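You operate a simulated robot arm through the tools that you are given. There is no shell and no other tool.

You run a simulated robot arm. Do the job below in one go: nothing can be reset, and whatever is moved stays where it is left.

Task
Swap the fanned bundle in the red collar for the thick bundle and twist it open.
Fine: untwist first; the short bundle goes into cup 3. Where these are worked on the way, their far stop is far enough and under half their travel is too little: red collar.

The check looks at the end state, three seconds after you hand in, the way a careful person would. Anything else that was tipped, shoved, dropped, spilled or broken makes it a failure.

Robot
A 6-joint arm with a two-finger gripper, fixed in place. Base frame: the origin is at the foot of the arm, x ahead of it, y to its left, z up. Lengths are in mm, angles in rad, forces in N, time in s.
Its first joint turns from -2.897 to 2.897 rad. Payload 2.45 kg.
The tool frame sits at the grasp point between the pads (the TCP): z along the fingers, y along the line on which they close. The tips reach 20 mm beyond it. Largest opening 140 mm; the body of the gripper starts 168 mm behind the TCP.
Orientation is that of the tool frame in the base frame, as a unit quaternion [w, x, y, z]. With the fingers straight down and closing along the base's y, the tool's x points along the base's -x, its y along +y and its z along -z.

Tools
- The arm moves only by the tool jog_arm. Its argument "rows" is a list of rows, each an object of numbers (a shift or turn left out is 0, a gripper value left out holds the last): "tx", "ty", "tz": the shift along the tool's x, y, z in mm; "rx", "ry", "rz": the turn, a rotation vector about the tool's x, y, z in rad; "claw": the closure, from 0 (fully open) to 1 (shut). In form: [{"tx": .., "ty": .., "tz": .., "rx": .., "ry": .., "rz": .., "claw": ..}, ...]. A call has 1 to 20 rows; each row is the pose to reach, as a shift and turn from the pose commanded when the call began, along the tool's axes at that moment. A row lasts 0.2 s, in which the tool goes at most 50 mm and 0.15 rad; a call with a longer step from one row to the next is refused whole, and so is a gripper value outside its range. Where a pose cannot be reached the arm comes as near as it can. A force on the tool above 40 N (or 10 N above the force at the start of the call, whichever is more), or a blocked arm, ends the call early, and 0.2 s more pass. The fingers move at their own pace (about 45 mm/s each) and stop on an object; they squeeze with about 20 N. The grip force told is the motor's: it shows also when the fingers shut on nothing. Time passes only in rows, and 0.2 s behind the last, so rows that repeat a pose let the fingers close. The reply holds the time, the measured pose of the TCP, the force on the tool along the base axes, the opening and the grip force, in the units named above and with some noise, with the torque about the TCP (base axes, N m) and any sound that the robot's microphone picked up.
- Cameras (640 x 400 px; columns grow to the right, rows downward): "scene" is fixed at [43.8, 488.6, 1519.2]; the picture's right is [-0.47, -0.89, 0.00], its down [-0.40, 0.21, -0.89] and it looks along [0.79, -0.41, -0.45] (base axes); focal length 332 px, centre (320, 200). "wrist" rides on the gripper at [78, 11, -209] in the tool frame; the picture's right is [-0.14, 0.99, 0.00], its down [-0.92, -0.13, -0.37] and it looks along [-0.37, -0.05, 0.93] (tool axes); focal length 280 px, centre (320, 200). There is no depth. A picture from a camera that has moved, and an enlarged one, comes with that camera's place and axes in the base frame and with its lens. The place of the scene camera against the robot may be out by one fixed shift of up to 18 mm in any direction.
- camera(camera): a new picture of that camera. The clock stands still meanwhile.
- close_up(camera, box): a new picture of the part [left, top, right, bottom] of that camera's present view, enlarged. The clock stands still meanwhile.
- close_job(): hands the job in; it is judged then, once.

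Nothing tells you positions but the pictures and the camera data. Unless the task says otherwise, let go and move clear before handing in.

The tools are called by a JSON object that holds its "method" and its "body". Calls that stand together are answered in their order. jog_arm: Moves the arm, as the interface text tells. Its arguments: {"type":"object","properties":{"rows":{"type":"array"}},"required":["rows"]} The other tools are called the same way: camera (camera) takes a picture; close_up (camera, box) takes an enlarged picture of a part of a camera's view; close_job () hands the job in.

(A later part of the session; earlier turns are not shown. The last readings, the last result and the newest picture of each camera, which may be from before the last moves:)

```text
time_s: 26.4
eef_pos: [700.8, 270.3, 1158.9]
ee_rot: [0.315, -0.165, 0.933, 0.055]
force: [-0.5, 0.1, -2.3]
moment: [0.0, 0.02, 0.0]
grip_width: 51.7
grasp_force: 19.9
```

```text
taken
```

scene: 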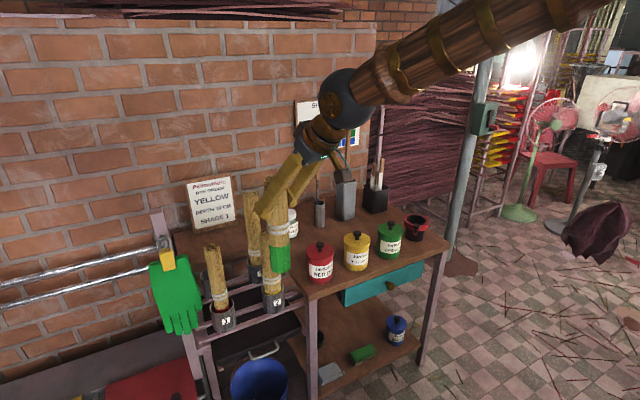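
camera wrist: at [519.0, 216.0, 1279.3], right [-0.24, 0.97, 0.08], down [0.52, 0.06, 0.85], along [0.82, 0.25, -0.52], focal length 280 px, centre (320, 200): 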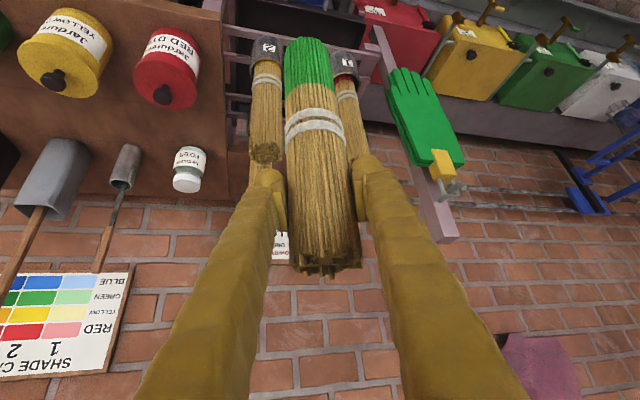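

The bundle is held securely in front of the cups but hides cup 3 in the wrist view. I'll step sideways to get two clear looks at cup 3 and triangulate it.

{"method": "jog_arm", "body": {"rows": [{"tx": 10.9, "ty": -37.6, "tz": -8.3}, {"tx": 21.8, "ty": -75.2, "tz": -16.6}, {"tx": 32.7, "ty": -112.8, "tz": -24.8}, {"tx": 43.6, "ty": -150.4, "tz": -33.1}]}}

{"method": "close_up", "body": {"camera": "wrist", "box": [300, 0, 500, 140]}}

{"method": "camera", "body": {"camera": "wrist"}}

```text
time_s: 27.4
eef_pos: [701.6, 110.8, 1161.4]
ee_rot: [0.315, -0.164, 0.933, 0.055]
force: [-0.4, 0.1, -2.5]
moment: [-0.02, -0.01, -0.01]
grip_width: 51.6
grasp_force: 19.8
```

```text
2.86 times, centred on (400, 70) of wrist
camera zoom: at [520.3, 56.5, 1279.9], right [-0.24, 0.97, 0.08], down [0.52, 0.05, 0.85], along [0.82, 0.24, -0.52], focal length 801 px, centre (91, 571)
```

zoom: 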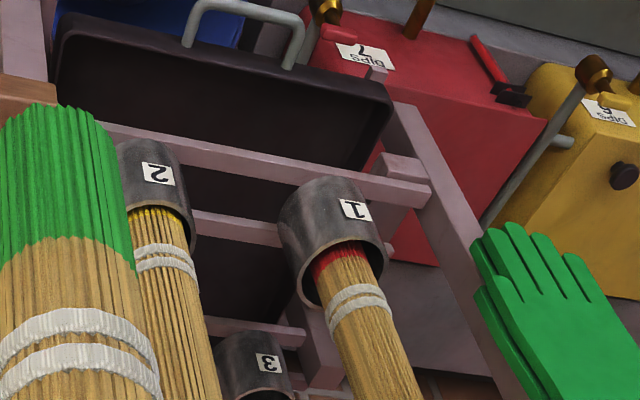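

```text
taken
camera wrist: at [520.3, 56.5, 1279.9], right [-0.24, 0.97, 0.08], down [0.52, 0.05, 0.85], along [0.82, 0.24, -0.52], focal length 280 px, centre (320, 200)
```

wrist: 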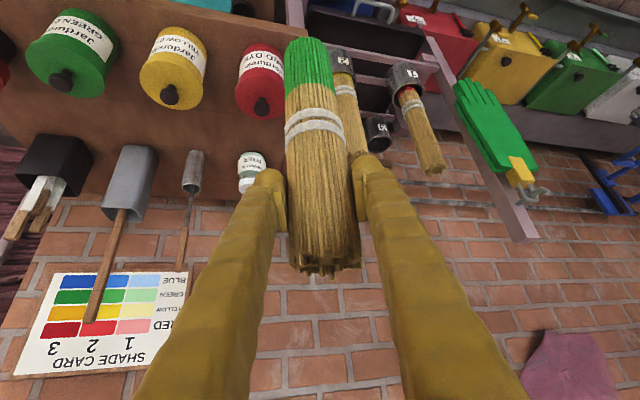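

Cup 3's label is at about (1023, 406, 712), which puts its axis near (1062, 407), and it's empty. I'll go over it with the bundle bottom above the neighbouring bundle tops, stopping partway to check reach.

{"method": "jog_arm", "body": {"rows": [{"tx": -11.8, "ty": 37.6, "tz": 7.1}, {"tx": -23.6, "ty": 75.2, "tz": 14.2}, {"tx": -35.4, "ty": 112.8, "tz": 21.2}, {"tx": -47.2, "ty": 150.4, "tz": 28.3}, {"tx": -81.4, "ty": 150.9, "tz": 54.3}, {"tx": -115.7, "ty": 151.5, "tz": 80.4}, {"tx": -149.9, "ty": 152, "tz": 106.4}, {"tx": -184.1, "ty": 152.6, "tz": 132.4}, {"tx": -218.4, "ty": 153.1, "tz": 158.5}]}}

{"method": "camera", "body": {"camera": "wrist"}}

```text
time_s: 29.4
eef_pos: [903.4, 346.0, 1168.4]
ee_rot: [0.315, -0.164, 0.933, 0.056]
force: [1.6, 0.2, -0.8]
moment: [0.0, 0.01, 0.0]
grip_width: 51.9
grasp_force: 20.3
```

```text
taken
camera wrist: at [722.6, 290.9, 1287.2], right [-0.24, 0.97, 0.08], down [0.52, 0.05, 0.85], along [0.82, 0.24, -0.52], focal length 280 px, centre (320, 200)
```

wrist: 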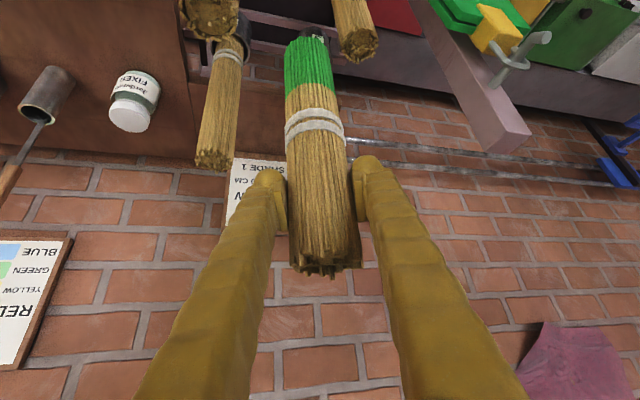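

The approach runs between bundles 1 and 2 with height to spare. Continuing to directly above cup 3.

{"method": "jog_arm", "body": {"rows": [{"tx": -34.2, "ty": 0.5, "tz": 26}, {"tx": -68.5, "ty": 1.1, "tz": 52.1}, {"tx": -102.7, "ty": 1.6, "tz": 78.1}, {"tx": -136.9, "ty": 2.2, "tz": 104.1}, {"tx": -136.9, "ty": 2.2, "tz": 104.1}]}}

{"method": "camera", "body": {"camera": "wrist"}}

{"method": "camera", "body": {"camera": "scene"}}

```text
time_s: 30.6
eef_pos: [1064.8, 406.3, 1168.1]
ee_rot: [0.315, -0.164, 0.933, 0.055]
force: [-0.2, 0.0, -2.4]
moment: [-0.02, 0.04, 0.03]
grip_width: 51.9
grasp_force: 19.7
```

```text
taken
camera wrist: at [883.1, 351.9, 1286.3], right [-0.24, 0.97, 0.08], down [0.52, 0.05, 0.85], along [0.82, 0.24, -0.52], focal length 280 px, centre (320, 200)
```

wrist: 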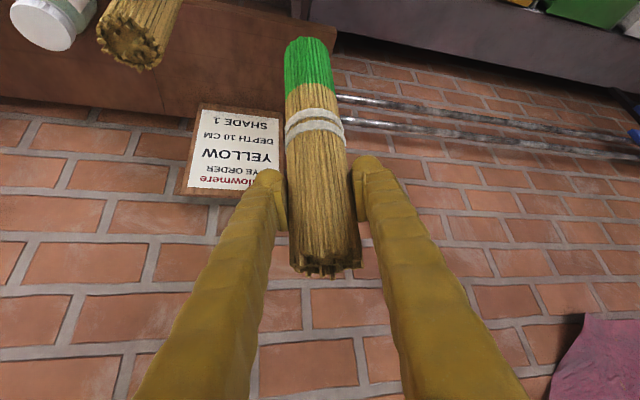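

```text
taken
```

scene: 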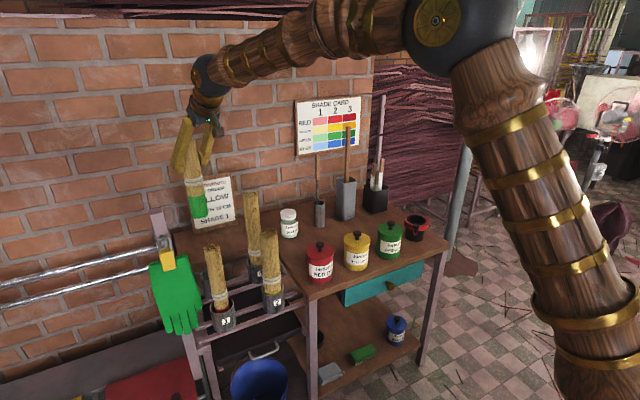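

The bundle hangs at (1065, 406), within reach. I'll yaw 12 degrees so the camera box passes between bundles 1 and 2, then lower to just above the rim and check alignment.

{"method": "jog_arm", "body": {"rows": [{"rx": -0.0634, "rz": -0.0834}, {"rx": -0.1267, "rz": -0.1667}, {"rx": -0.1267, "rz": -0.1667}]}}

{"method": "camera", "body": {"camera": "wrist"}}

{"method": "close_up", "body": {"camera": "scene", "box": [160, 100, 320, 340]}}

```text
time_s: 31.4
eef_pos: [1064.9, 406.7, 1166.7]
ee_rot: [0.308, -0.261, 0.911, 0.088]
force: [0.4, 0.5, -2.6]
moment: [0.0, 0.01, 0.02]
grip_width: 51.6
grasp_force: 19.7
```

```text
taken
camera wrist: at [898.3, 315.6, 1286.0], right [-0.43, 0.9, 0.08], down [0.5, 0.16, 0.85], along [0.75, 0.41, -0.52], focal length 280 px, centre (320, 200)
```

wrist: 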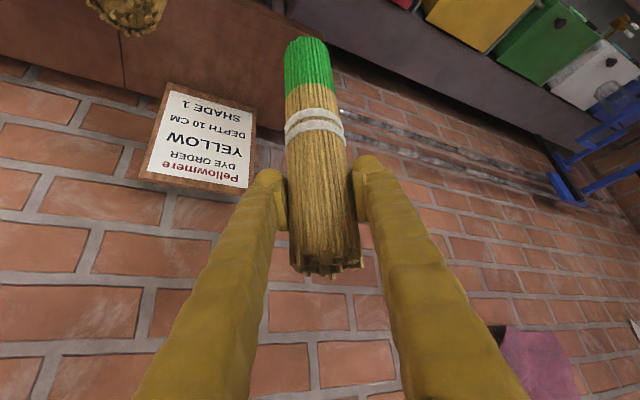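

```text
1.67 times, centred on (240, 220) of scene
camera zoom: at [43.8, 488.6, 1519.2], right [-0.47, -0.89, 0.0], down [-0.4, 0.21, -0.89], along [0.79, -0.41, -0.45], focal length 553 px, centre (453, 167)
```

zoom: 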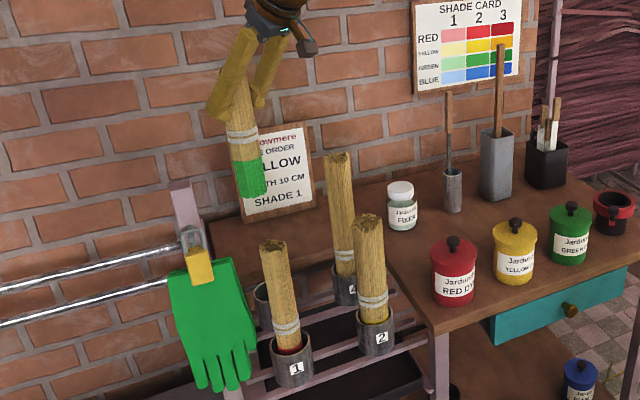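

The drop line looks right in the scene view. Let me zoom on cup 3's rim to verify its position before lowering.

{"method": "close_up", "body": {"camera": "scene", "box": [170, 200, 270, 300]}}

```text
4.00 times, centred on (220, 250) of scene
camera zoom: at [43.8, 488.6, 1519.2], right [-0.47, -0.89, 0.0], down [-0.4, 0.21, -0.89], along [0.79, -0.41, -0.45], focal length 1328 px, centre (720, 0)
```

zoom: 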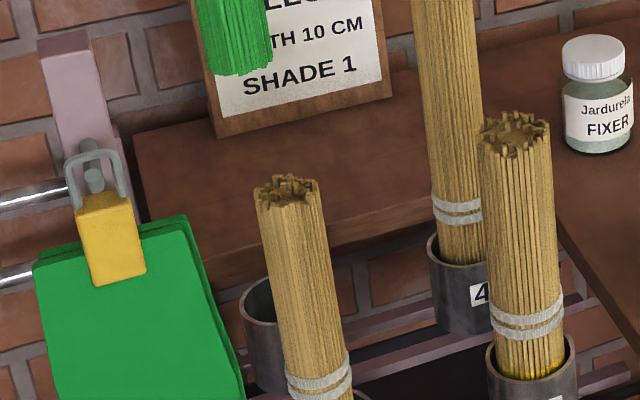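

Cup 3's rim matches the prediction within a few millimetres. Lowering to about 40 mm above the rim.

{"method": "jog_arm", "body": {"rows": [{"tx": 26.6, "tz": 35}, {"tx": 53.2, "tz": 70}, {"tx": 79.9, "tz": 105.1}, {"tx": 106.5, "tz": 140.1}, {"tx": 130.1, "tz": 171.1}]}}

{"method": "camera", "body": {"camera": "wrist"}}

{"method": "close_up", "body": {"camera": "scene", "box": [180, 190, 280, 310]}}

{"method": "close_up", "body": {"camera": "wrist", "box": [220, 0, 420, 120]}}

```text
time_s: 32.6
eef_pos: [1063.2, 409.1, 951.6]
ee_rot: [0.308, -0.261, 0.911, 0.088]
force: [-0.1, 0.8, -1.6]
moment: [-0.08, 0.05, 0.02]
grip_width: 51.6
grasp_force: 19.6
```

```text
taken
camera wrist: at [897.5, 317.0, 1070.2], right [-0.43, 0.9, 0.08], down [0.5, 0.16, 0.85], along [0.75, 0.41, -0.52], focal length 280 px, centre (320, 200)
```

wrist: 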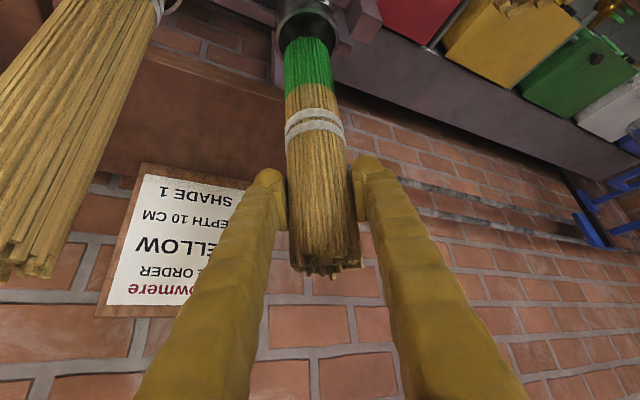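

```text
3.33 times, centred on (230, 250) of scene
camera zoom: at [43.8, 488.6, 1519.2], right [-0.47, -0.89, 0.0], down [-0.4, 0.21, -0.89], along [0.79, -0.41, -0.45], focal length 1106 px, centre (620, 33)
```

zoom: 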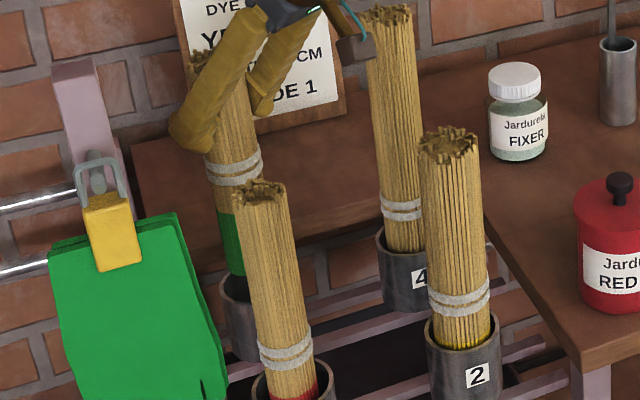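

```text
3.20 times, centred on (320, 60) of wrist
camera zoom: at [897.5, 317.0, 1070.2], right [-0.43, 0.9, 0.08], down [0.5, 0.16, 0.85], along [0.75, 0.41, -0.52], focal length 897 px, centre (320, 648)
```

zoom: 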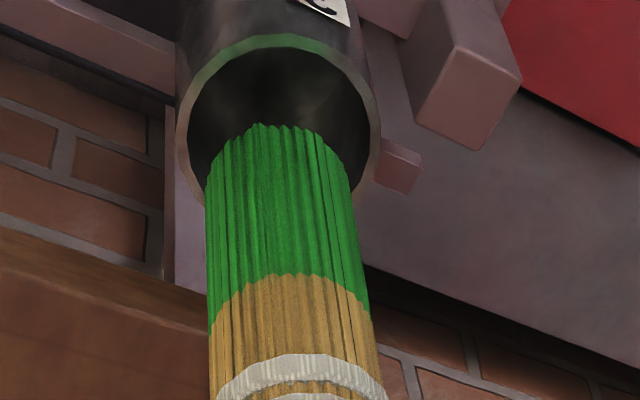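

The close-up shows the bundle's green end centred over cup 3's mouth, perhaps 3 mm too deep in x. I'll correct that and lower it into the cup.

{"method": "jog_arm", "body": {"rows": [{"tx": 2.2, "ty": 1.2, "tz": -1.7}, {"tx": 14.3, "ty": 1.2, "tz": 14.2}, {"tx": 26.4, "ty": 1.2, "tz": 30.1}, {"tx": 38.5, "ty": 1.2, "tz": 46.1}, {"tx": 50.6, "ty": 1.2, "tz": 62}, {"tx": 58.5, "ty": 1.2, "tz": 72.3}]}}

{"method": "camera", "body": {"camera": "wrist"}}

{"method": "close_up", "body": {"camera": "scene", "box": [170, 190, 270, 310]}}

```text
time_s: 34.0
eef_pos: [1060.8, 405.4, 857.8]
ee_rot: [0.307, -0.261, 0.911, 0.088]
force: [-1.0, -0.1, -2.8]
moment: [-0.01, 0.01, 0.03]
grip_width: 51.7
grasp_force: 19.8
```

```text
taken
camera wrist: at [894.9, 315.0, 977.5], right [-0.43, 0.9, 0.08], down [0.5, 0.16, 0.85], along [0.75, 0.41, -0.52], focal length 280 px, centre (320, 200)
```

wrist: 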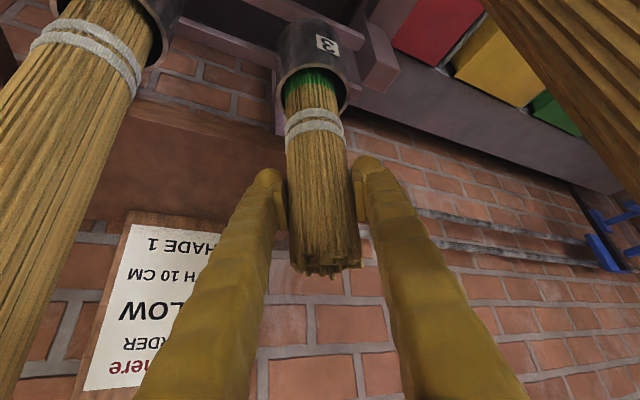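

```text
3.33 times, centred on (220, 250) of scene
camera zoom: at [43.8, 488.6, 1519.2], right [-0.47, -0.89, 0.0], down [-0.4, 0.21, -0.89], along [0.79, -0.41, -0.45], focal length 1106 px, centre (653, 33)
```

zoom: 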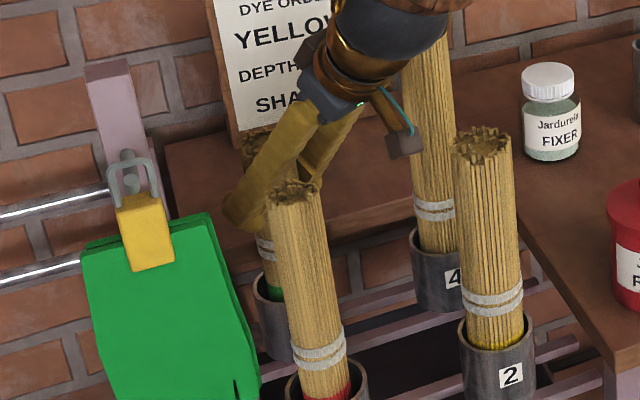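

The bundle is inside cup 3 with no contact force yet. Lowering gently to find the cup floor.

{"method": "jog_arm", "body": {"rows": [{"tx": 2.4, "tz": 3.2}, {"tx": 4.8, "tz": 6.4}, {"tx": 7.3, "tz": 9.6}, {"tx": 9.7, "tz": 12.7}]}}

```text
time_s: 35.0
eef_pos: [1060.4, 405.8, 842.6]
ee_rot: [0.308, -0.261, 0.911, 0.089]
force: [-0.4, -1.5, 19.4]
moment: [0.0, -0.22, 0.0]
grip_width: 51.8
grasp_force: 20.0
```

The bundle rests on cup 3's floor (about 19 N). Opening the fingers to release it.

{"method": "jog_arm", "body": {"rows": [{"claw": 0.8}, {"claw": 0.5}, {"claw": 0.4}, {"claw": 0.4}, {"claw": 0.4}]}}

{"method": "camera", "body": {"camera": "wrist"}}

{"method": "close_up", "body": {"camera": "scene", "box": [170, 190, 270, 310]}}

```text
time_s: 36.2
eef_pos: [1058.7, 407.6, 842.0]
ee_rot: [0.307, -0.261, 0.911, 0.088]
force: [1.3, 0.2, -0.2]
moment: [-0.02, 0.01, -0.01]
grip_width: 83.9
grasp_force: 0.1
```

```text
taken
camera wrist: at [894.1, 315.7, 961.1], right [-0.43, 0.9, 0.08], down [0.5, 0.16, 0.85], along [0.75, 0.41, -0.52], focal length 280 px, centre (320, 200)
```

wrist: 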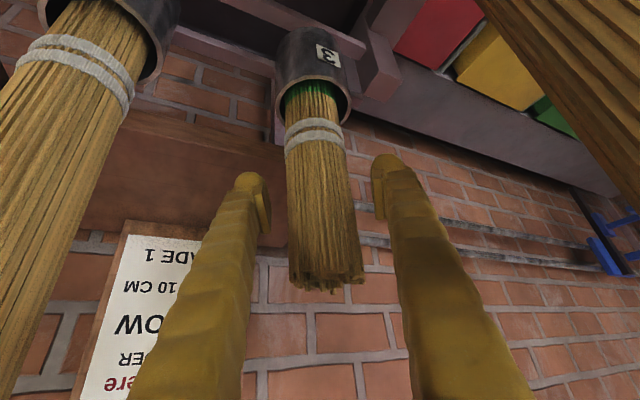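

```text
3.33 times, centred on (220, 250) of scene
camera zoom: at [43.8, 488.6, 1519.2], right [-0.47, -0.89, 0.0], down [-0.4, 0.21, -0.89], along [0.79, -0.41, -0.45], focal length 1106 px, centre (653, 33)
```

zoom: 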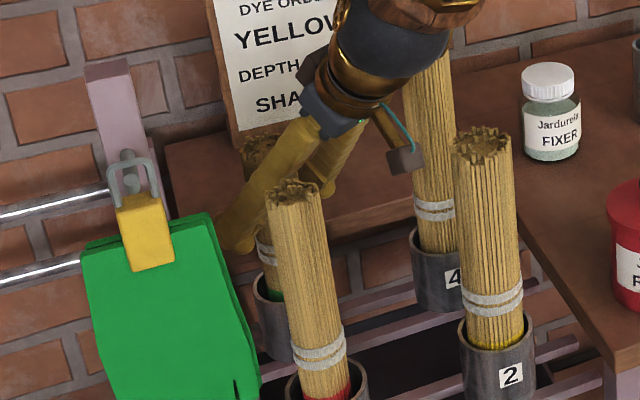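

Bundle released and standing in cup 3. Rising straight up clear of everything.

{"method": "jog_arm", "body": {"rows": [{"tx": -12.1, "tz": -15.9}, {"tx": -36.3, "tz": -47.8}, {"tx": -60.5, "tz": -79.6}, {"tx": -84.7, "tz": -111.5}, {"tx": -108.9, "tz": -143.3}, {"tx": -133.1, "tz": -175.1}, {"tx": -157.4, "tz": -207}, {"tx": -181.6, "tz": -238.8}]}}

{"method": "camera", "body": {"camera": "wrist"}}

{"method": "close_up", "body": {"camera": "scene", "box": [160, 170, 300, 340]}}

```text
time_s: 38.0
eef_pos: [1062.4, 405.0, 1143.2]
ee_rot: [0.307, -0.261, 0.911, 0.088]
force: [0.7, 0.0, -1.0]
moment: [0.01, 0.0, 0.0]
grip_width: 84.2
grasp_force: 0.0
```

```text
taken
camera wrist: at [897.4, 314.6, 1262.4], right [-0.43, 0.9, 0.08], down [0.5, 0.16, 0.85], along [0.75, 0.41, -0.52], focal length 280 px, centre (320, 200)
```

wrist: 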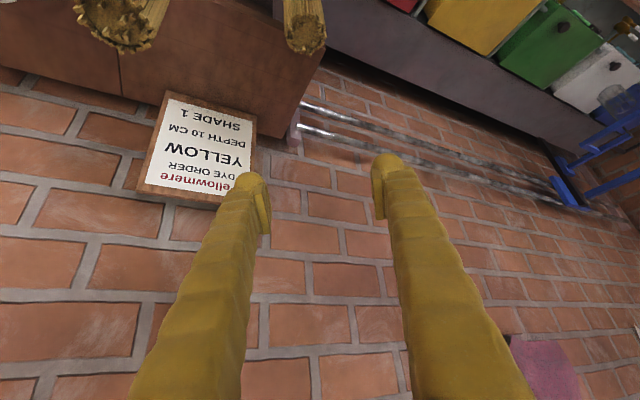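

```text
2.35 times, centred on (230, 255) of scene
camera zoom: at [43.8, 488.6, 1519.2], right [-0.47, -0.89, 0.0], down [-0.4, 0.21, -0.89], along [0.79, -0.41, -0.45], focal length 781 px, centre (532, 71)
```

zoom: 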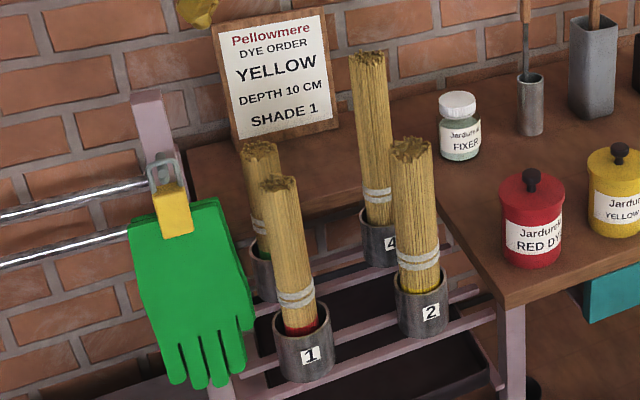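

The short bundle is standing in cup 3. I'll pull back and look carefully at bundles 1, 2 and 4 to decide which is truly the thick one.

{"method": "jog_arm", "body": {"rows": [{"tx": 37.6, "ty": 5.2, "tz": -28.6, "rx": 0.029, "rz": 0.0382}, {"tx": 75.1, "ty": 10.3, "tz": -57.1, "rx": 0.058, "rz": 0.0764}, {"tx": 112.7, "ty": 15.5, "tz": -85.7, "rx": 0.087, "rz": 0.1146}, {"tx": 150.3, "ty": 20.7, "tz": -114.2, "rx": 0.116, "rz": 0.1529}, {"tx": 187.8, "ty": 25.8, "tz": -142.8, "rx": 0.145, "rz": 0.1911}, {"tx": 225.4, "ty": 31, "tz": -171.3, "rx": 0.174, "rz": 0.2293}, {"tx": 262.9, "ty": 36.1, "tz": -199.9, "rx": 0.2034, "rz": 0.2675}, {"tx": 300.5, "ty": 41.3, "tz": -228.4, "rx": 0.2324, "rz": 0.3057}]}}

{"method": "camera", "body": {"camera": "wrist"}}

{"method": "close_up", "body": {"camera": "wrist", "box": [230, 0, 430, 160]}}

{"method": "close_up", "body": {"camera": "scene", "box": [190, 180, 300, 290]}}

```text
time_s: 39.8
eef_pos: [715.6, 240.6, 1144.1]
ee_rot: [0.318, -0.082, 0.944, 0.027]
force: [0.0, -0.3, 0.3]
moment: [0.0, 0.01, 0.0]
grip_width: 84.1
grasp_force: 0.1
```

```text
taken
camera wrist: at [528.8, 217.6, 1262.6], right [-0.06, 0.99, 0.08], down [0.52, -0.04, 0.85], along [0.85, 0.1, -0.52], focal length 280 px, centre (320, 200)
```

wrist: 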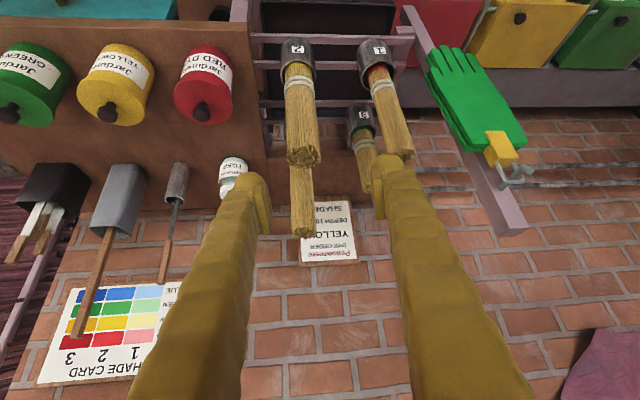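

```text
2.50 times, centred on (330, 80) of wrist
camera zoom: at [528.8, 217.6, 1262.6], right [-0.06, 0.99, 0.08], down [0.52, -0.04, 0.85], along [0.85, 0.1, -0.52], focal length 701 px, centre (295, 500)
```

zoom: 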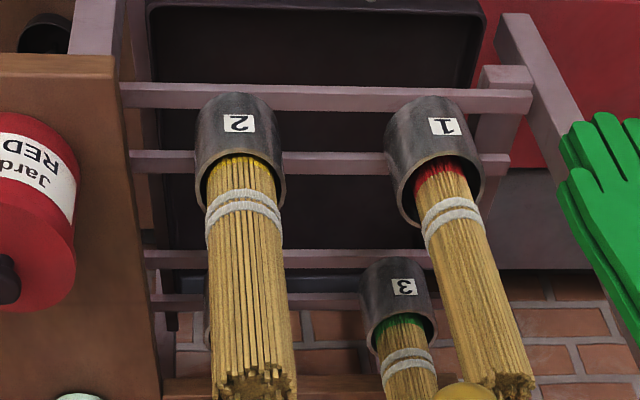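

```text
3.64 times, centred on (245, 235) of scene
camera zoom: at [43.8, 488.6, 1519.2], right [-0.47, -0.89, 0.0], down [-0.4, 0.21, -0.89], along [0.79, -0.41, -0.45], focal length 1207 px, centre (593, 73)
```

zoom: 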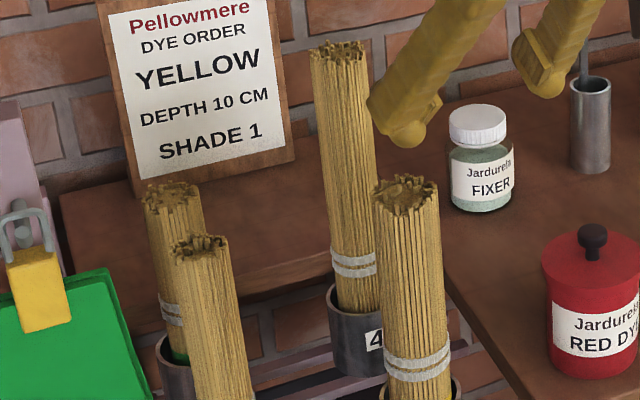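

Bundle 2 looks widest relative to its cup. I'll zoom further on bundles 2 and 4 to be sure before committing.

{"method": "close_up", "body": {"camera": "scene", "box": [230, 180, 290, 250]}}

{"method": "close_up", "body": {"camera": "scene", "box": [240, 220, 290, 280]}}

{"method": "close_up", "body": {"camera": "wrist", "box": [270, 60, 420, 240]}}

```text
5.71 times, centred on (260, 215) of scene
camera zoom: at [43.8, 488.6, 1519.2], right [-0.47, -0.89, 0.0], down [-0.4, 0.21, -0.89], along [0.79, -0.41, -0.45], focal length 1897 px, centre (663, 114)
```

zoom: 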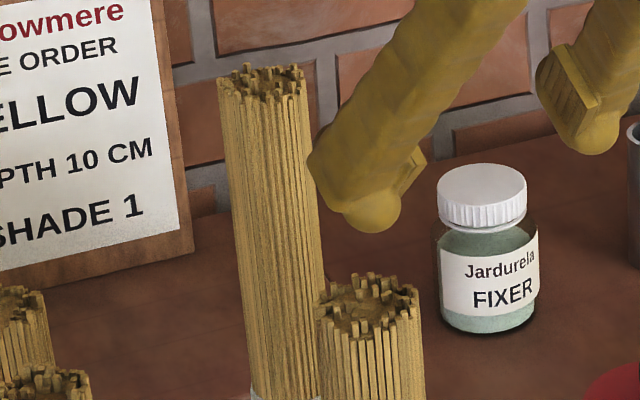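

```text
6.67 times, centred on (265, 250) of scene
camera zoom: at [43.8, 488.6, 1519.2], right [-0.47, -0.89, 0.0], down [-0.4, 0.21, -0.89], along [0.79, -0.41, -0.45], focal length 2213 px, centre (687, -133)
```

zoom: 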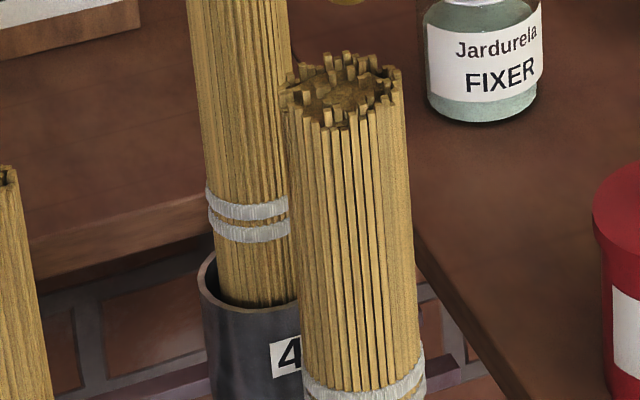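

```text
2.22 times, centred on (345, 150) of wrist
camera zoom: at [528.8, 217.6, 1262.6], right [-0.06, 0.99, 0.08], down [0.52, -0.04, 0.85], along [0.85, 0.1, -0.52], focal length 623 px, centre (264, 311)
```

zoom: 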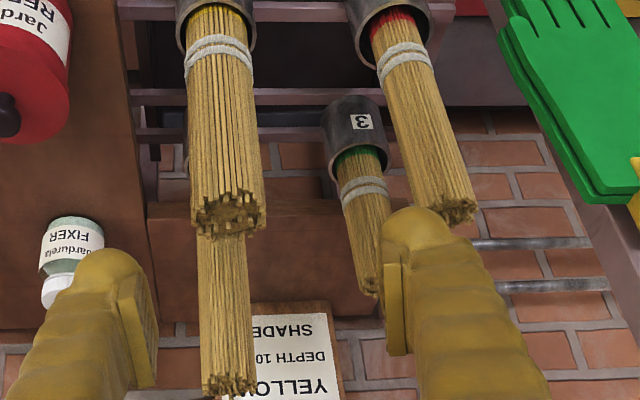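

Bundle 2 is the thick one: about 58–60 mm with coarse sticks, against about 52, 47 and 55 mm for the others. I'll line up on it with fingers open to 105 mm, aiming for a grip near (898, 239.5, 865).

{"method": "jog_arm", "body": {"rows": [{"tx": 9, "ty": -11, "tz": 40, "claw": 0.25}, {"tx": 18, "ty": -22, "tz": 85}, {"tx": 26.3, "ty": -32, "tz": 130}, {"tx": 26.3, "ty": -32, "tz": 175}, {"tx": 26.3, "ty": -32, "tz": 200}]}}

{"method": "camera", "body": {"camera": "wrist"}}

{"method": "close_up", "body": {"camera": "wrist", "box": [220, 40, 420, 240]}}

```text
time_s: 41.0
eef_pos: [823.6, 227.8, 964.9]
ee_rot: [0.319, -0.082, 0.944, 0.028]
force: [-0.1, -0.7, 0.3]
moment: [0.01, 0.0, -0.02]
grip_width: 105.1
grasp_force: 0.0
```

```text
taken
camera wrist: at [634.8, 204.9, 1084.4], right [-0.06, 0.99, 0.08], down [0.52, -0.04, 0.85], along [0.85, 0.1, -0.52], focal length 280 px, centre (320, 200)
```

wrist: 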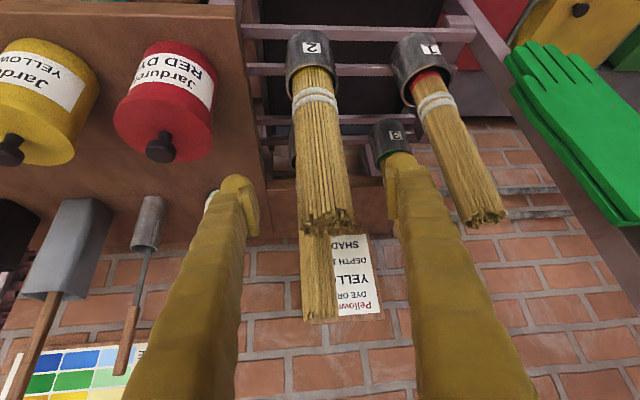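

```text
2.00 times, centred on (320, 140) of wrist
camera zoom: at [634.8, 204.9, 1084.4], right [-0.06, 0.99, 0.08], down [0.52, -0.04, 0.85], along [0.85, 0.1, -0.52], focal length 561 px, centre (320, 320)
```

zoom: 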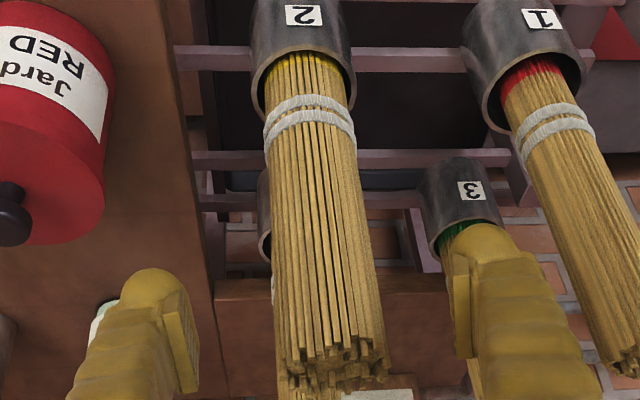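

The thick bundle is centred between the fingers along my approach line. Advancing the last 130 mm and closing.

{"method": "jog_arm", "body": {"rows": [{"tz": 40}, {"tz": 80}, {"tz": 110}, {"tz": 129}]}}

{"method": "camera", "body": {"camera": "wrist"}}

```text
time_s: 42.0
eef_pos: [901.5, 240.0, 864.0]
ee_rot: [0.318, -0.082, 0.944, 0.028]
force: [-0.2, 0.3, -0.5]
moment: [-0.01, 0.04, 0.02]
grip_width: 104.9
grasp_force: 0.0
```

```text
taken
camera wrist: at [713.4, 218.5, 983.9], right [-0.06, 0.99, 0.08], down [0.52, -0.04, 0.85], along [0.85, 0.1, -0.52], focal length 280 px, centre (320, 200)
```

wrist: 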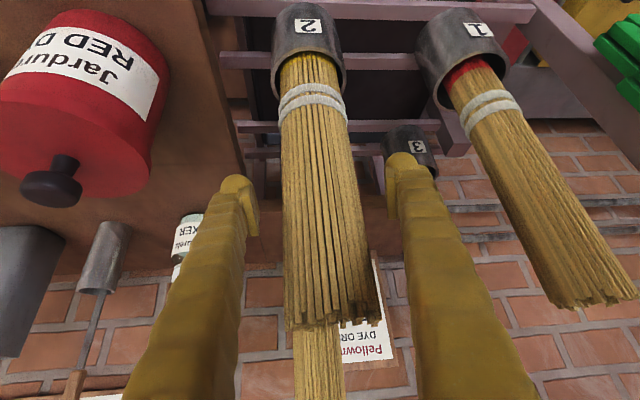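

The bundle is centred at TCP depth. Closing the fingers.

{"method": "jog_arm", "body": {"rows": [{"claw": 0.45}, {"claw": 0.7}, {"claw": 1}, {"claw": 1}, {"claw": 1}, {"claw": 1}]}}

{"method": "camera", "body": {"camera": "wrist"}}

```text
time_s: 43.4
eef_pos: [900.8, 239.5, 864.5]
ee_rot: [0.319, -0.083, 0.944, 0.028]
force: [0.1, -0.5, -0.8]
moment: [-0.17, -0.06, 0.03]
grip_width: 59.3
grasp_force: 19.8
```

```text
taken
camera wrist: at [713.1, 218.4, 984.0], right [-0.06, 0.99, 0.08], down [0.52, -0.04, 0.85], along [0.85, 0.1, -0.52], focal length 280 px, centre (320, 200)
```

wrist: 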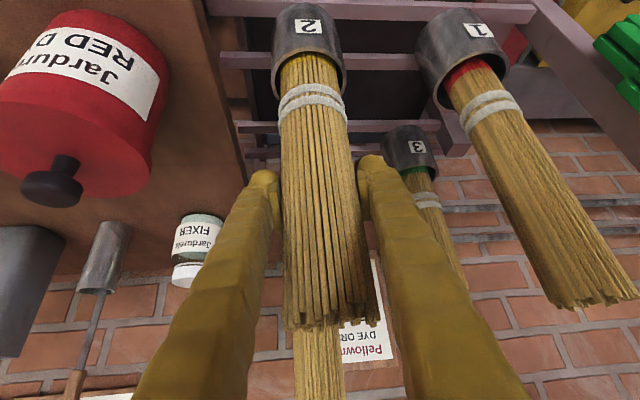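

The thick bundle is held at 59.3 mm. Lifting straight up out of cup 2.

{"method": "jog_arm", "body": {"rows": [{"tx": -6, "tz": -8}, {"tx": -18.2, "tz": -23.9}, {"tx": -42.4, "tz": -55.7}, {"tx": -66.6, "tz": -87.6}, {"tx": -90.8, "tz": -119.4}]}}

{"method": "camera", "body": {"camera": "wrist"}}

{"method": "camera", "body": {"camera": "scene"}}

```text
time_s: 44.6
eef_pos: [900.4, 241.5, 1014.8]
ee_rot: [0.317, -0.083, 0.944, 0.028]
force: [-0.2, 0.3, -3.2]
moment: [-0.02, -0.05, -0.03]
grip_width: 58.8
grasp_force: 20.0
```

```text
taken
camera wrist: at [713.4, 219.3, 1134.1], right [-0.06, 0.99, 0.08], down [0.52, -0.04, 0.85], along [0.85, 0.1, -0.52], focal length 280 px, centre (320, 200)
```

wrist: 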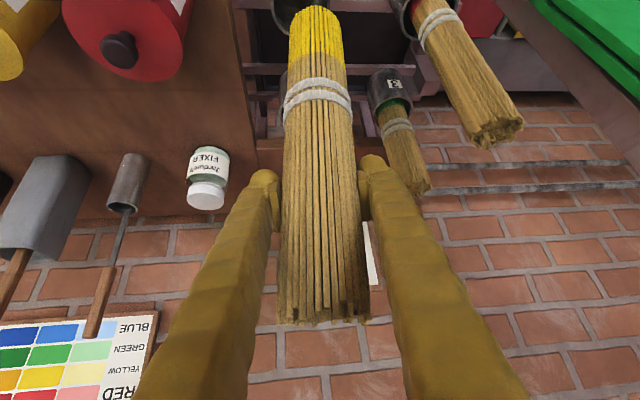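

```text
taken
```

scene: 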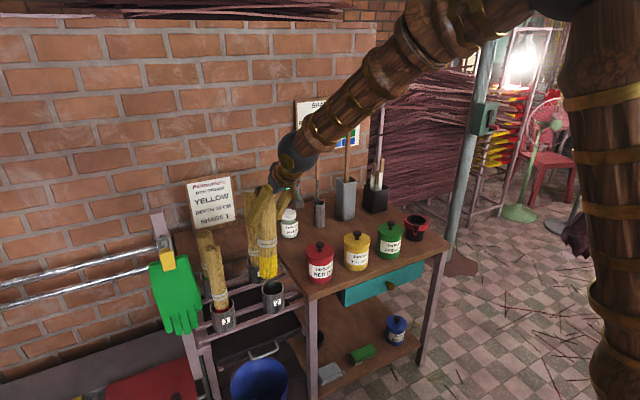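

The thick bundle is out of cup 2, with its yellow end visible. I'll retract toward the base and swing round to in front of the collar.

{"method": "jog_arm", "body": {"rows": [{"tx": 14.5, "ty": -0.9, "tz": -37.3}, {"tx": 29, "ty": -1.9, "tz": -74.6}, {"tx": 43.5, "ty": -2.8, "tz": -111.9}, {"tx": 57.9, "ty": -3.7, "tz": -149.1}, {"tx": 72.4, "ty": -4.7, "tz": -186.4}, {"tx": 86.9, "ty": -5.6, "tz": -223.7}, {"tx": 92.9, "ty": -48.6, "tz": -228.3, "rx": 0.0336, "rz": 0.0442}, {"tx": 99, "ty": -91.5, "tz": -232.9, "rx": 0.0672, "rz": 0.0884}, {"tx": 105, "ty": -134.5, "tz": -237.5, "rx": 0.1008, "rz": 0.1326}, {"tx": 111, "ty": -177.5, "tz": -242.1, "rx": 0.1344, "rz": 0.1768}, {"tx": 117.1, "ty": -220.5, "tz": -246.7, "rx": 0.168, "rz": 0.221}, {"tx": 123.1, "ty": -263.4, "tz": -251.2, "rx": 0.2017, "rz": 0.2653}, {"tx": 129.1, "ty": -306.4, "tz": -255.8, "rx": 0.2353, "rz": 0.3095}, {"tx": 135.1, "ty": -349.4, "tz": -260.4, "rx": 0.2689, "rz": 0.3537}, {"tx": 141.2, "ty": -392.3, "tz": -265, "rx": 0.3025, "rz": 0.3979}, {"tx": 147.2, "ty": -435.3, "tz": -269.6, "rx": 0.3361, "rz": 0.4421}, {"tx": 153.2, "ty": -478.3, "tz": -274.2, "rx": 0.3697, "rz": 0.4863}]}}

{"method": "camera", "body": {"camera": "wrist"}}

{"method": "camera", "body": {"camera": "scene"}}

{"method": "close_up", "body": {"camera": "scene", "box": [160, 180, 300, 340]}}

```text
time_s: 48.2
eef_pos: [697.9, -280.4, 1139.8]
ee_rot: [0.312, 0.206, 0.925, -0.07]
force: [0.1, -0.7, -3.5]
moment: [0.0, -0.04, -0.01]
grip_width: 59.1
grasp_force: 19.6
```

```text
taken
camera wrist: at [532.0, -191.0, 1257.6], right [0.52, 0.85, 0.08], down [0.41, -0.33, 0.85], along [0.75, -0.41, -0.52], focal length 280 px, centre (320, 200)
```

wrist: 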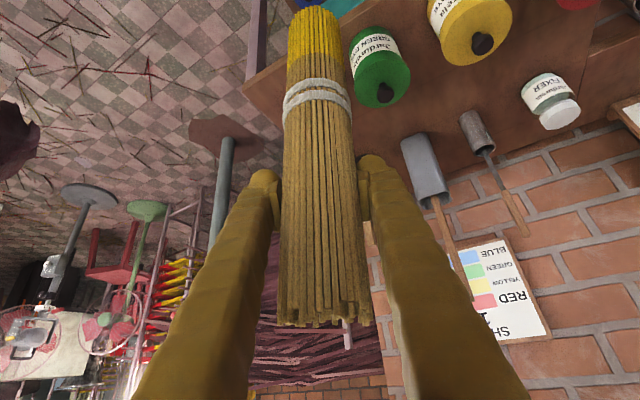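

```text
taken
```

scene: 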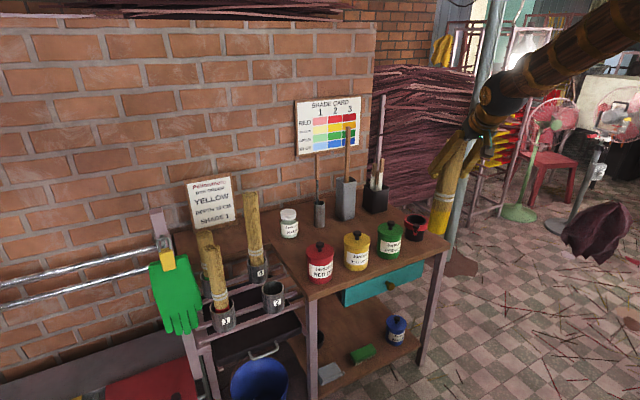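

```text
2.50 times, centred on (230, 260) of scene
camera zoom: at [43.8, 488.6, 1519.2], right [-0.47, -0.89, 0.0], down [-0.4, 0.21, -0.89], along [0.79, -0.41, -0.45], focal length 830 px, centre (545, 50)
```

zoom: 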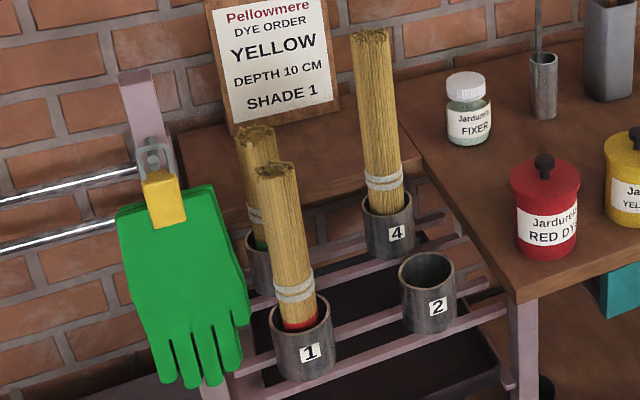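

The swing went cleanly and the other bundles are undisturbed. Let me check the collar's mouth and lever before inserting.

{"method": "close_up", "body": {"camera": "scene", "box": [390, 200, 440, 250]}}

{"method": "close_up", "body": {"camera": "wrist", "box": [240, 0, 400, 120]}}

```text
8.00 times, centred on (415, 225) of scene
camera zoom: at [43.8, 488.6, 1519.2], right [-0.47, -0.89, 0.0], down [-0.4, 0.21, -0.89], along [0.79, -0.41, -0.45], focal length 2655 px, centre (-440, 0)
```

zoom: 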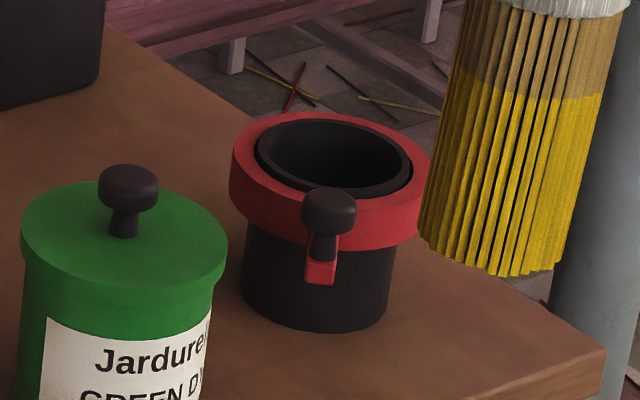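

```text
3.33 times, centred on (320, 60) of wrist
camera zoom: at [532.0, -191.0, 1257.6], right [0.52, 0.85, 0.08], down [0.41, -0.33, 0.85], along [0.75, -0.41, -0.52], focal length 935 px, centre (320, 667)
```

zoom: 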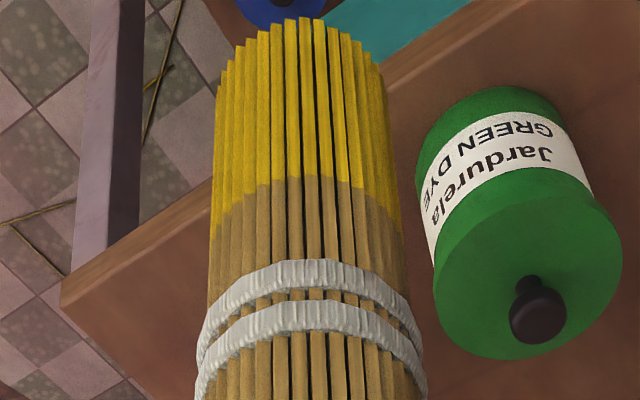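

The collar mouth (about 67 mm inside) leaves only a few millimetres around the 59 mm bundle. The bundle seems to hang slightly tilted, since it leaned in cup 2. I'll zoom in to measure that tilt.

{"method": "close_up", "body": {"camera": "scene", "box": [400, 130, 500, 245]}}

{"method": "close_up", "body": {"camera": "wrist", "box": [240, 0, 400, 340]}}

```text
3.48 times, centred on (450, 188) of scene
camera zoom: at [43.8, 488.6, 1519.2], right [-0.47, -0.89, 0.0], down [-0.4, 0.21, -0.89], along [0.79, -0.41, -0.45], focal length 1154 px, centre (-132, 244)
```

zoom: 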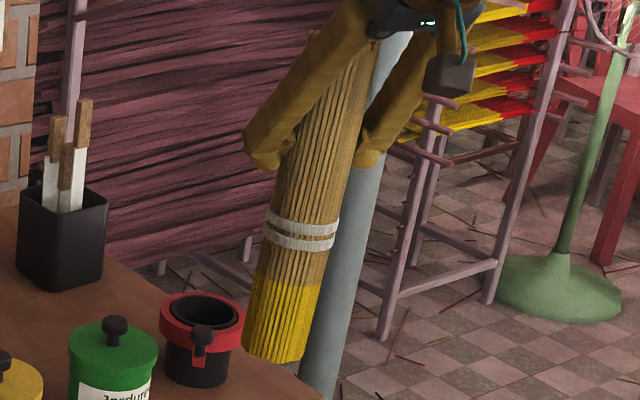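

```text
1.18 times, centred on (320, 170) of wrist
camera zoom: at [532.0, -191.0, 1257.6], right [0.52, 0.85, 0.08], down [0.41, -0.33, 0.85], along [0.75, -0.41, -0.52], focal length 330 px, centre (320, 235)
```

zoom: 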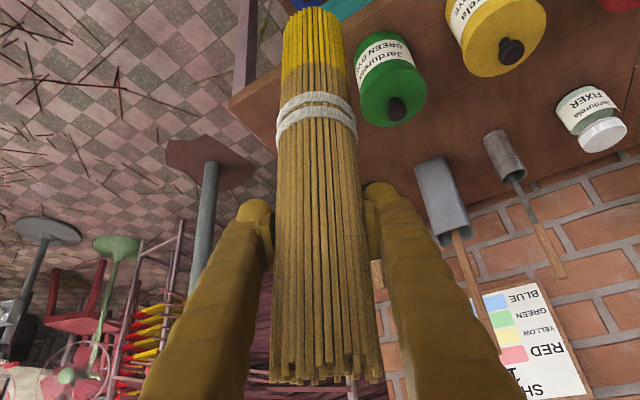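

The bundle's lower end leans about 10–15 mm toward the camera and sideways. I'll correct the tilt by a few hundredths of a radian while moving above the collar, staying high over the knob.

{"method": "jog_arm", "body": {"rows": [{"tx": -32.3, "ty": -3.4, "tz": 24.6, "rx": 0.012, "ry": -0.02, "rz": -0.0091}, {"tx": -64.6, "ty": -6.7, "tz": 49.1, "rx": 0.0239, "ry": -0.04, "rz": -0.0181}, {"tx": -96.9, "ty": -10.1, "tz": 73.7, "rx": 0.0358, "ry": -0.06, "rz": -0.0272}, {"tx": -129.1, "ty": -13.4, "tz": 98.2, "rx": 0.0358, "ry": -0.06, "rz": -0.0272}, {"tx": -161.4, "ty": -16.8, "tz": 122.8, "rx": 0.0358, "ry": -0.06, "rz": -0.0272}, {"tx": -193.7, "ty": -20.1, "tz": 147.3, "rx": 0.0358, "ry": -0.06, "rz": -0.0272}, {"tx": -193.7, "ty": -20.1, "tz": 147.3, "rx": 0.0358, "ry": -0.06, "rz": -0.0272}]}}

{"method": "camera", "body": {"camera": "wrist"}}

{"method": "close_up", "body": {"camera": "wrist", "box": [240, 0, 400, 100]}}

{"method": "close_up", "body": {"camera": "scene", "box": [370, 130, 470, 250]}}

```text
time_s: 49.8
eef_pos: [911.2, -403.9, 1140.0]
ee_rot: [0.335, 0.196, 0.917, -0.095]
force: [-0.2, -0.5, -3.7]
moment: [-0.04, 0.0, 0.03]
grip_width: 59.0
grasp_force: 19.8
```

```text
taken
camera wrist: at [740.7, -306.8, 1246.6], right [0.52, 0.86, 0.05], down [0.38, -0.27, 0.88], along [0.77, -0.44, -0.46], focal length 280 px, centre (320, 200)
```

wrist: 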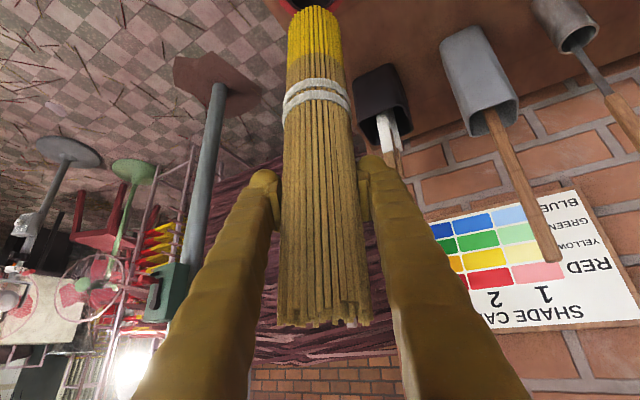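

```text
4.00 times, centred on (320, 50) of wrist
camera zoom: at [740.7, -306.8, 1246.6], right [0.52, 0.86, 0.05], down [0.38, -0.27, 0.88], along [0.77, -0.44, -0.46], focal length 1122 px, centre (320, 800)
```

zoom: 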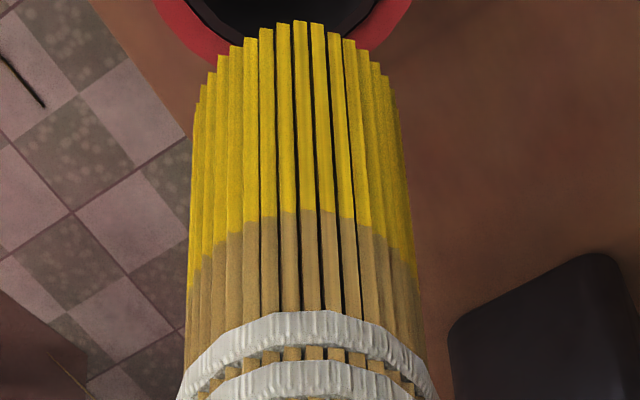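

```text
3.33 times, centred on (420, 190) of scene
camera zoom: at [43.8, 488.6, 1519.2], right [-0.47, -0.89, 0.0], down [-0.4, 0.21, -0.89], along [0.79, -0.41, -0.45], focal length 1106 px, centre (-13, 233)
```

zoom: 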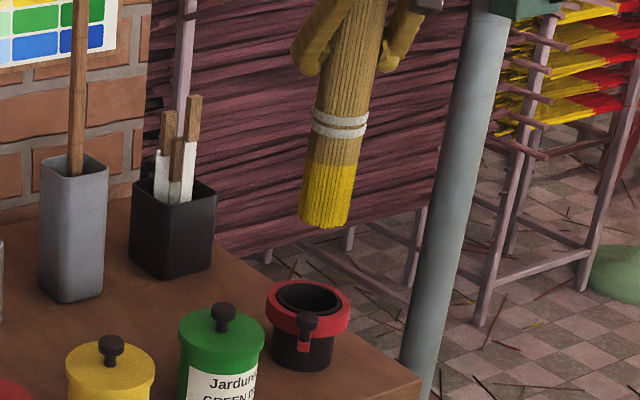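

The bundle now hangs close to vertical over the collar. I'll lower it about 45 mm so its end is near the rim, where alignment can be judged with little parallax.

{"method": "jog_arm", "body": {"rows": [{"tx": 9.8, "ty": 0.6, "tz": 11.4}, {"tx": 19.6, "ty": 1.3, "tz": 22.8}, {"tx": 29.3, "ty": 1.9, "tz": 34.2}]}}

{"method": "close_up", "body": {"camera": "wrist", "box": [240, 0, 400, 100]}}

{"method": "close_up", "body": {"camera": "scene", "box": [390, 180, 440, 245]}}

```text
time_s: 50.6
eef_pos: [910.5, -400.9, 1093.3]
ee_rot: [0.336, 0.196, 0.916, -0.095]
force: [0.0, -0.5, -3.6]
moment: [-0.01, -0.03, 0.02]
grip_width: 58.6
grasp_force: 20.0
```

```text
4.00 times, centred on (320, 50) of wrist
camera zoom: at [740.5, -304.3, 1200.2], right [0.52, 0.86, 0.05], down [0.38, -0.27, 0.88], along [0.77, -0.44, -0.46], focal length 1122 px, centre (320, 800)
```

zoom: 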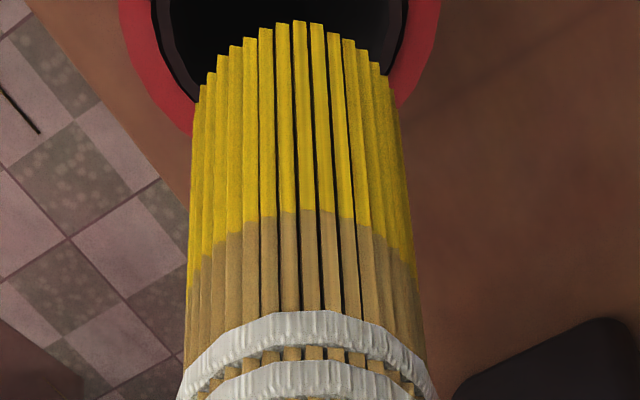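

```text
6.15 times, centred on (415, 212) of scene
camera zoom: at [43.8, 488.6, 1519.2], right [-0.47, -0.89, 0.0], down [-0.4, 0.21, -0.89], along [0.79, -0.41, -0.45], focal length 2043 px, centre (-265, 123)
```

zoom: 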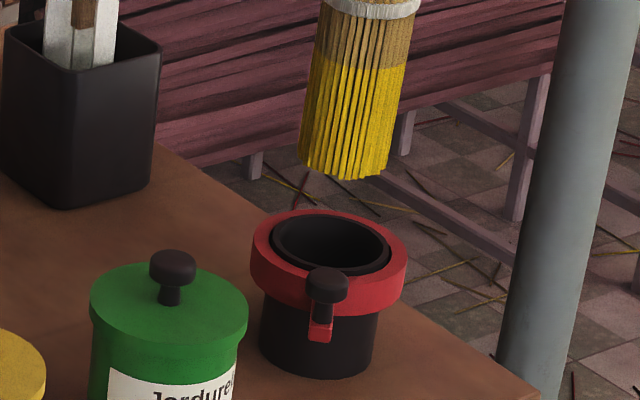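

The bundle end looks laterally centred over the collar, about 60 mm above the rim. I'll lower 30 mm more and compare directly.

{"method": "jog_arm", "body": {"rows": [{"tx": 9.8, "ty": 0.6, "tz": 11.4}, {"tx": 19.6, "ty": 1.3, "tz": 22.8}, {"tx": 19.6, "ty": 1.3, "tz": 22.8}]}}

{"method": "close_up", "body": {"camera": "wrist", "box": [240, 0, 400, 100]}}

{"method": "close_up", "body": {"camera": "scene", "box": [390, 190, 440, 245]}}

```text
time_s: 51.4
eef_pos: [912.2, -401.5, 1062.6]
ee_rot: [0.335, 0.195, 0.917, -0.095]
force: [0.6, 0.0, -2.8]
moment: [-0.02, -0.02, 0.02]
grip_width: 58.7
grasp_force: 20.1
```

```text
4.00 times, centred on (320, 50) of wrist
camera zoom: at [741.6, -304.8, 1170.0], right [0.52, 0.86, 0.05], down [0.38, -0.27, 0.88], along [0.77, -0.44, -0.46], focal length 1122 px, centre (320, 800)
```

zoom: 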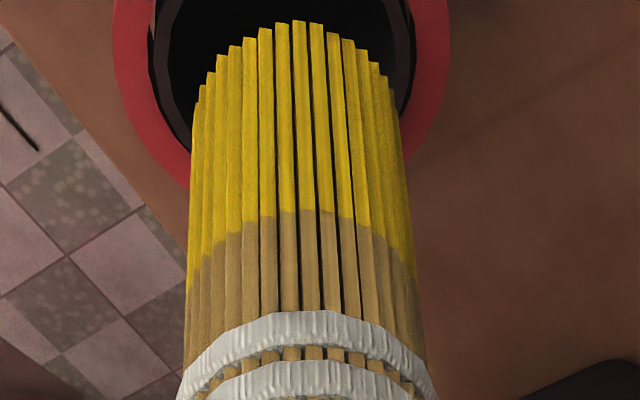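

```text
7.27 times, centred on (415, 218) of scene
camera zoom: at [43.8, 488.6, 1519.2], right [-0.47, -0.89, 0.0], down [-0.4, 0.21, -0.89], along [0.79, -0.41, -0.45], focal length 2414 px, centre (-371, 73)
```

zoom: 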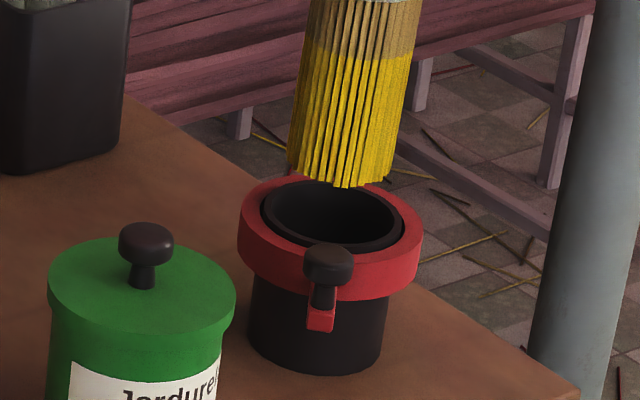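

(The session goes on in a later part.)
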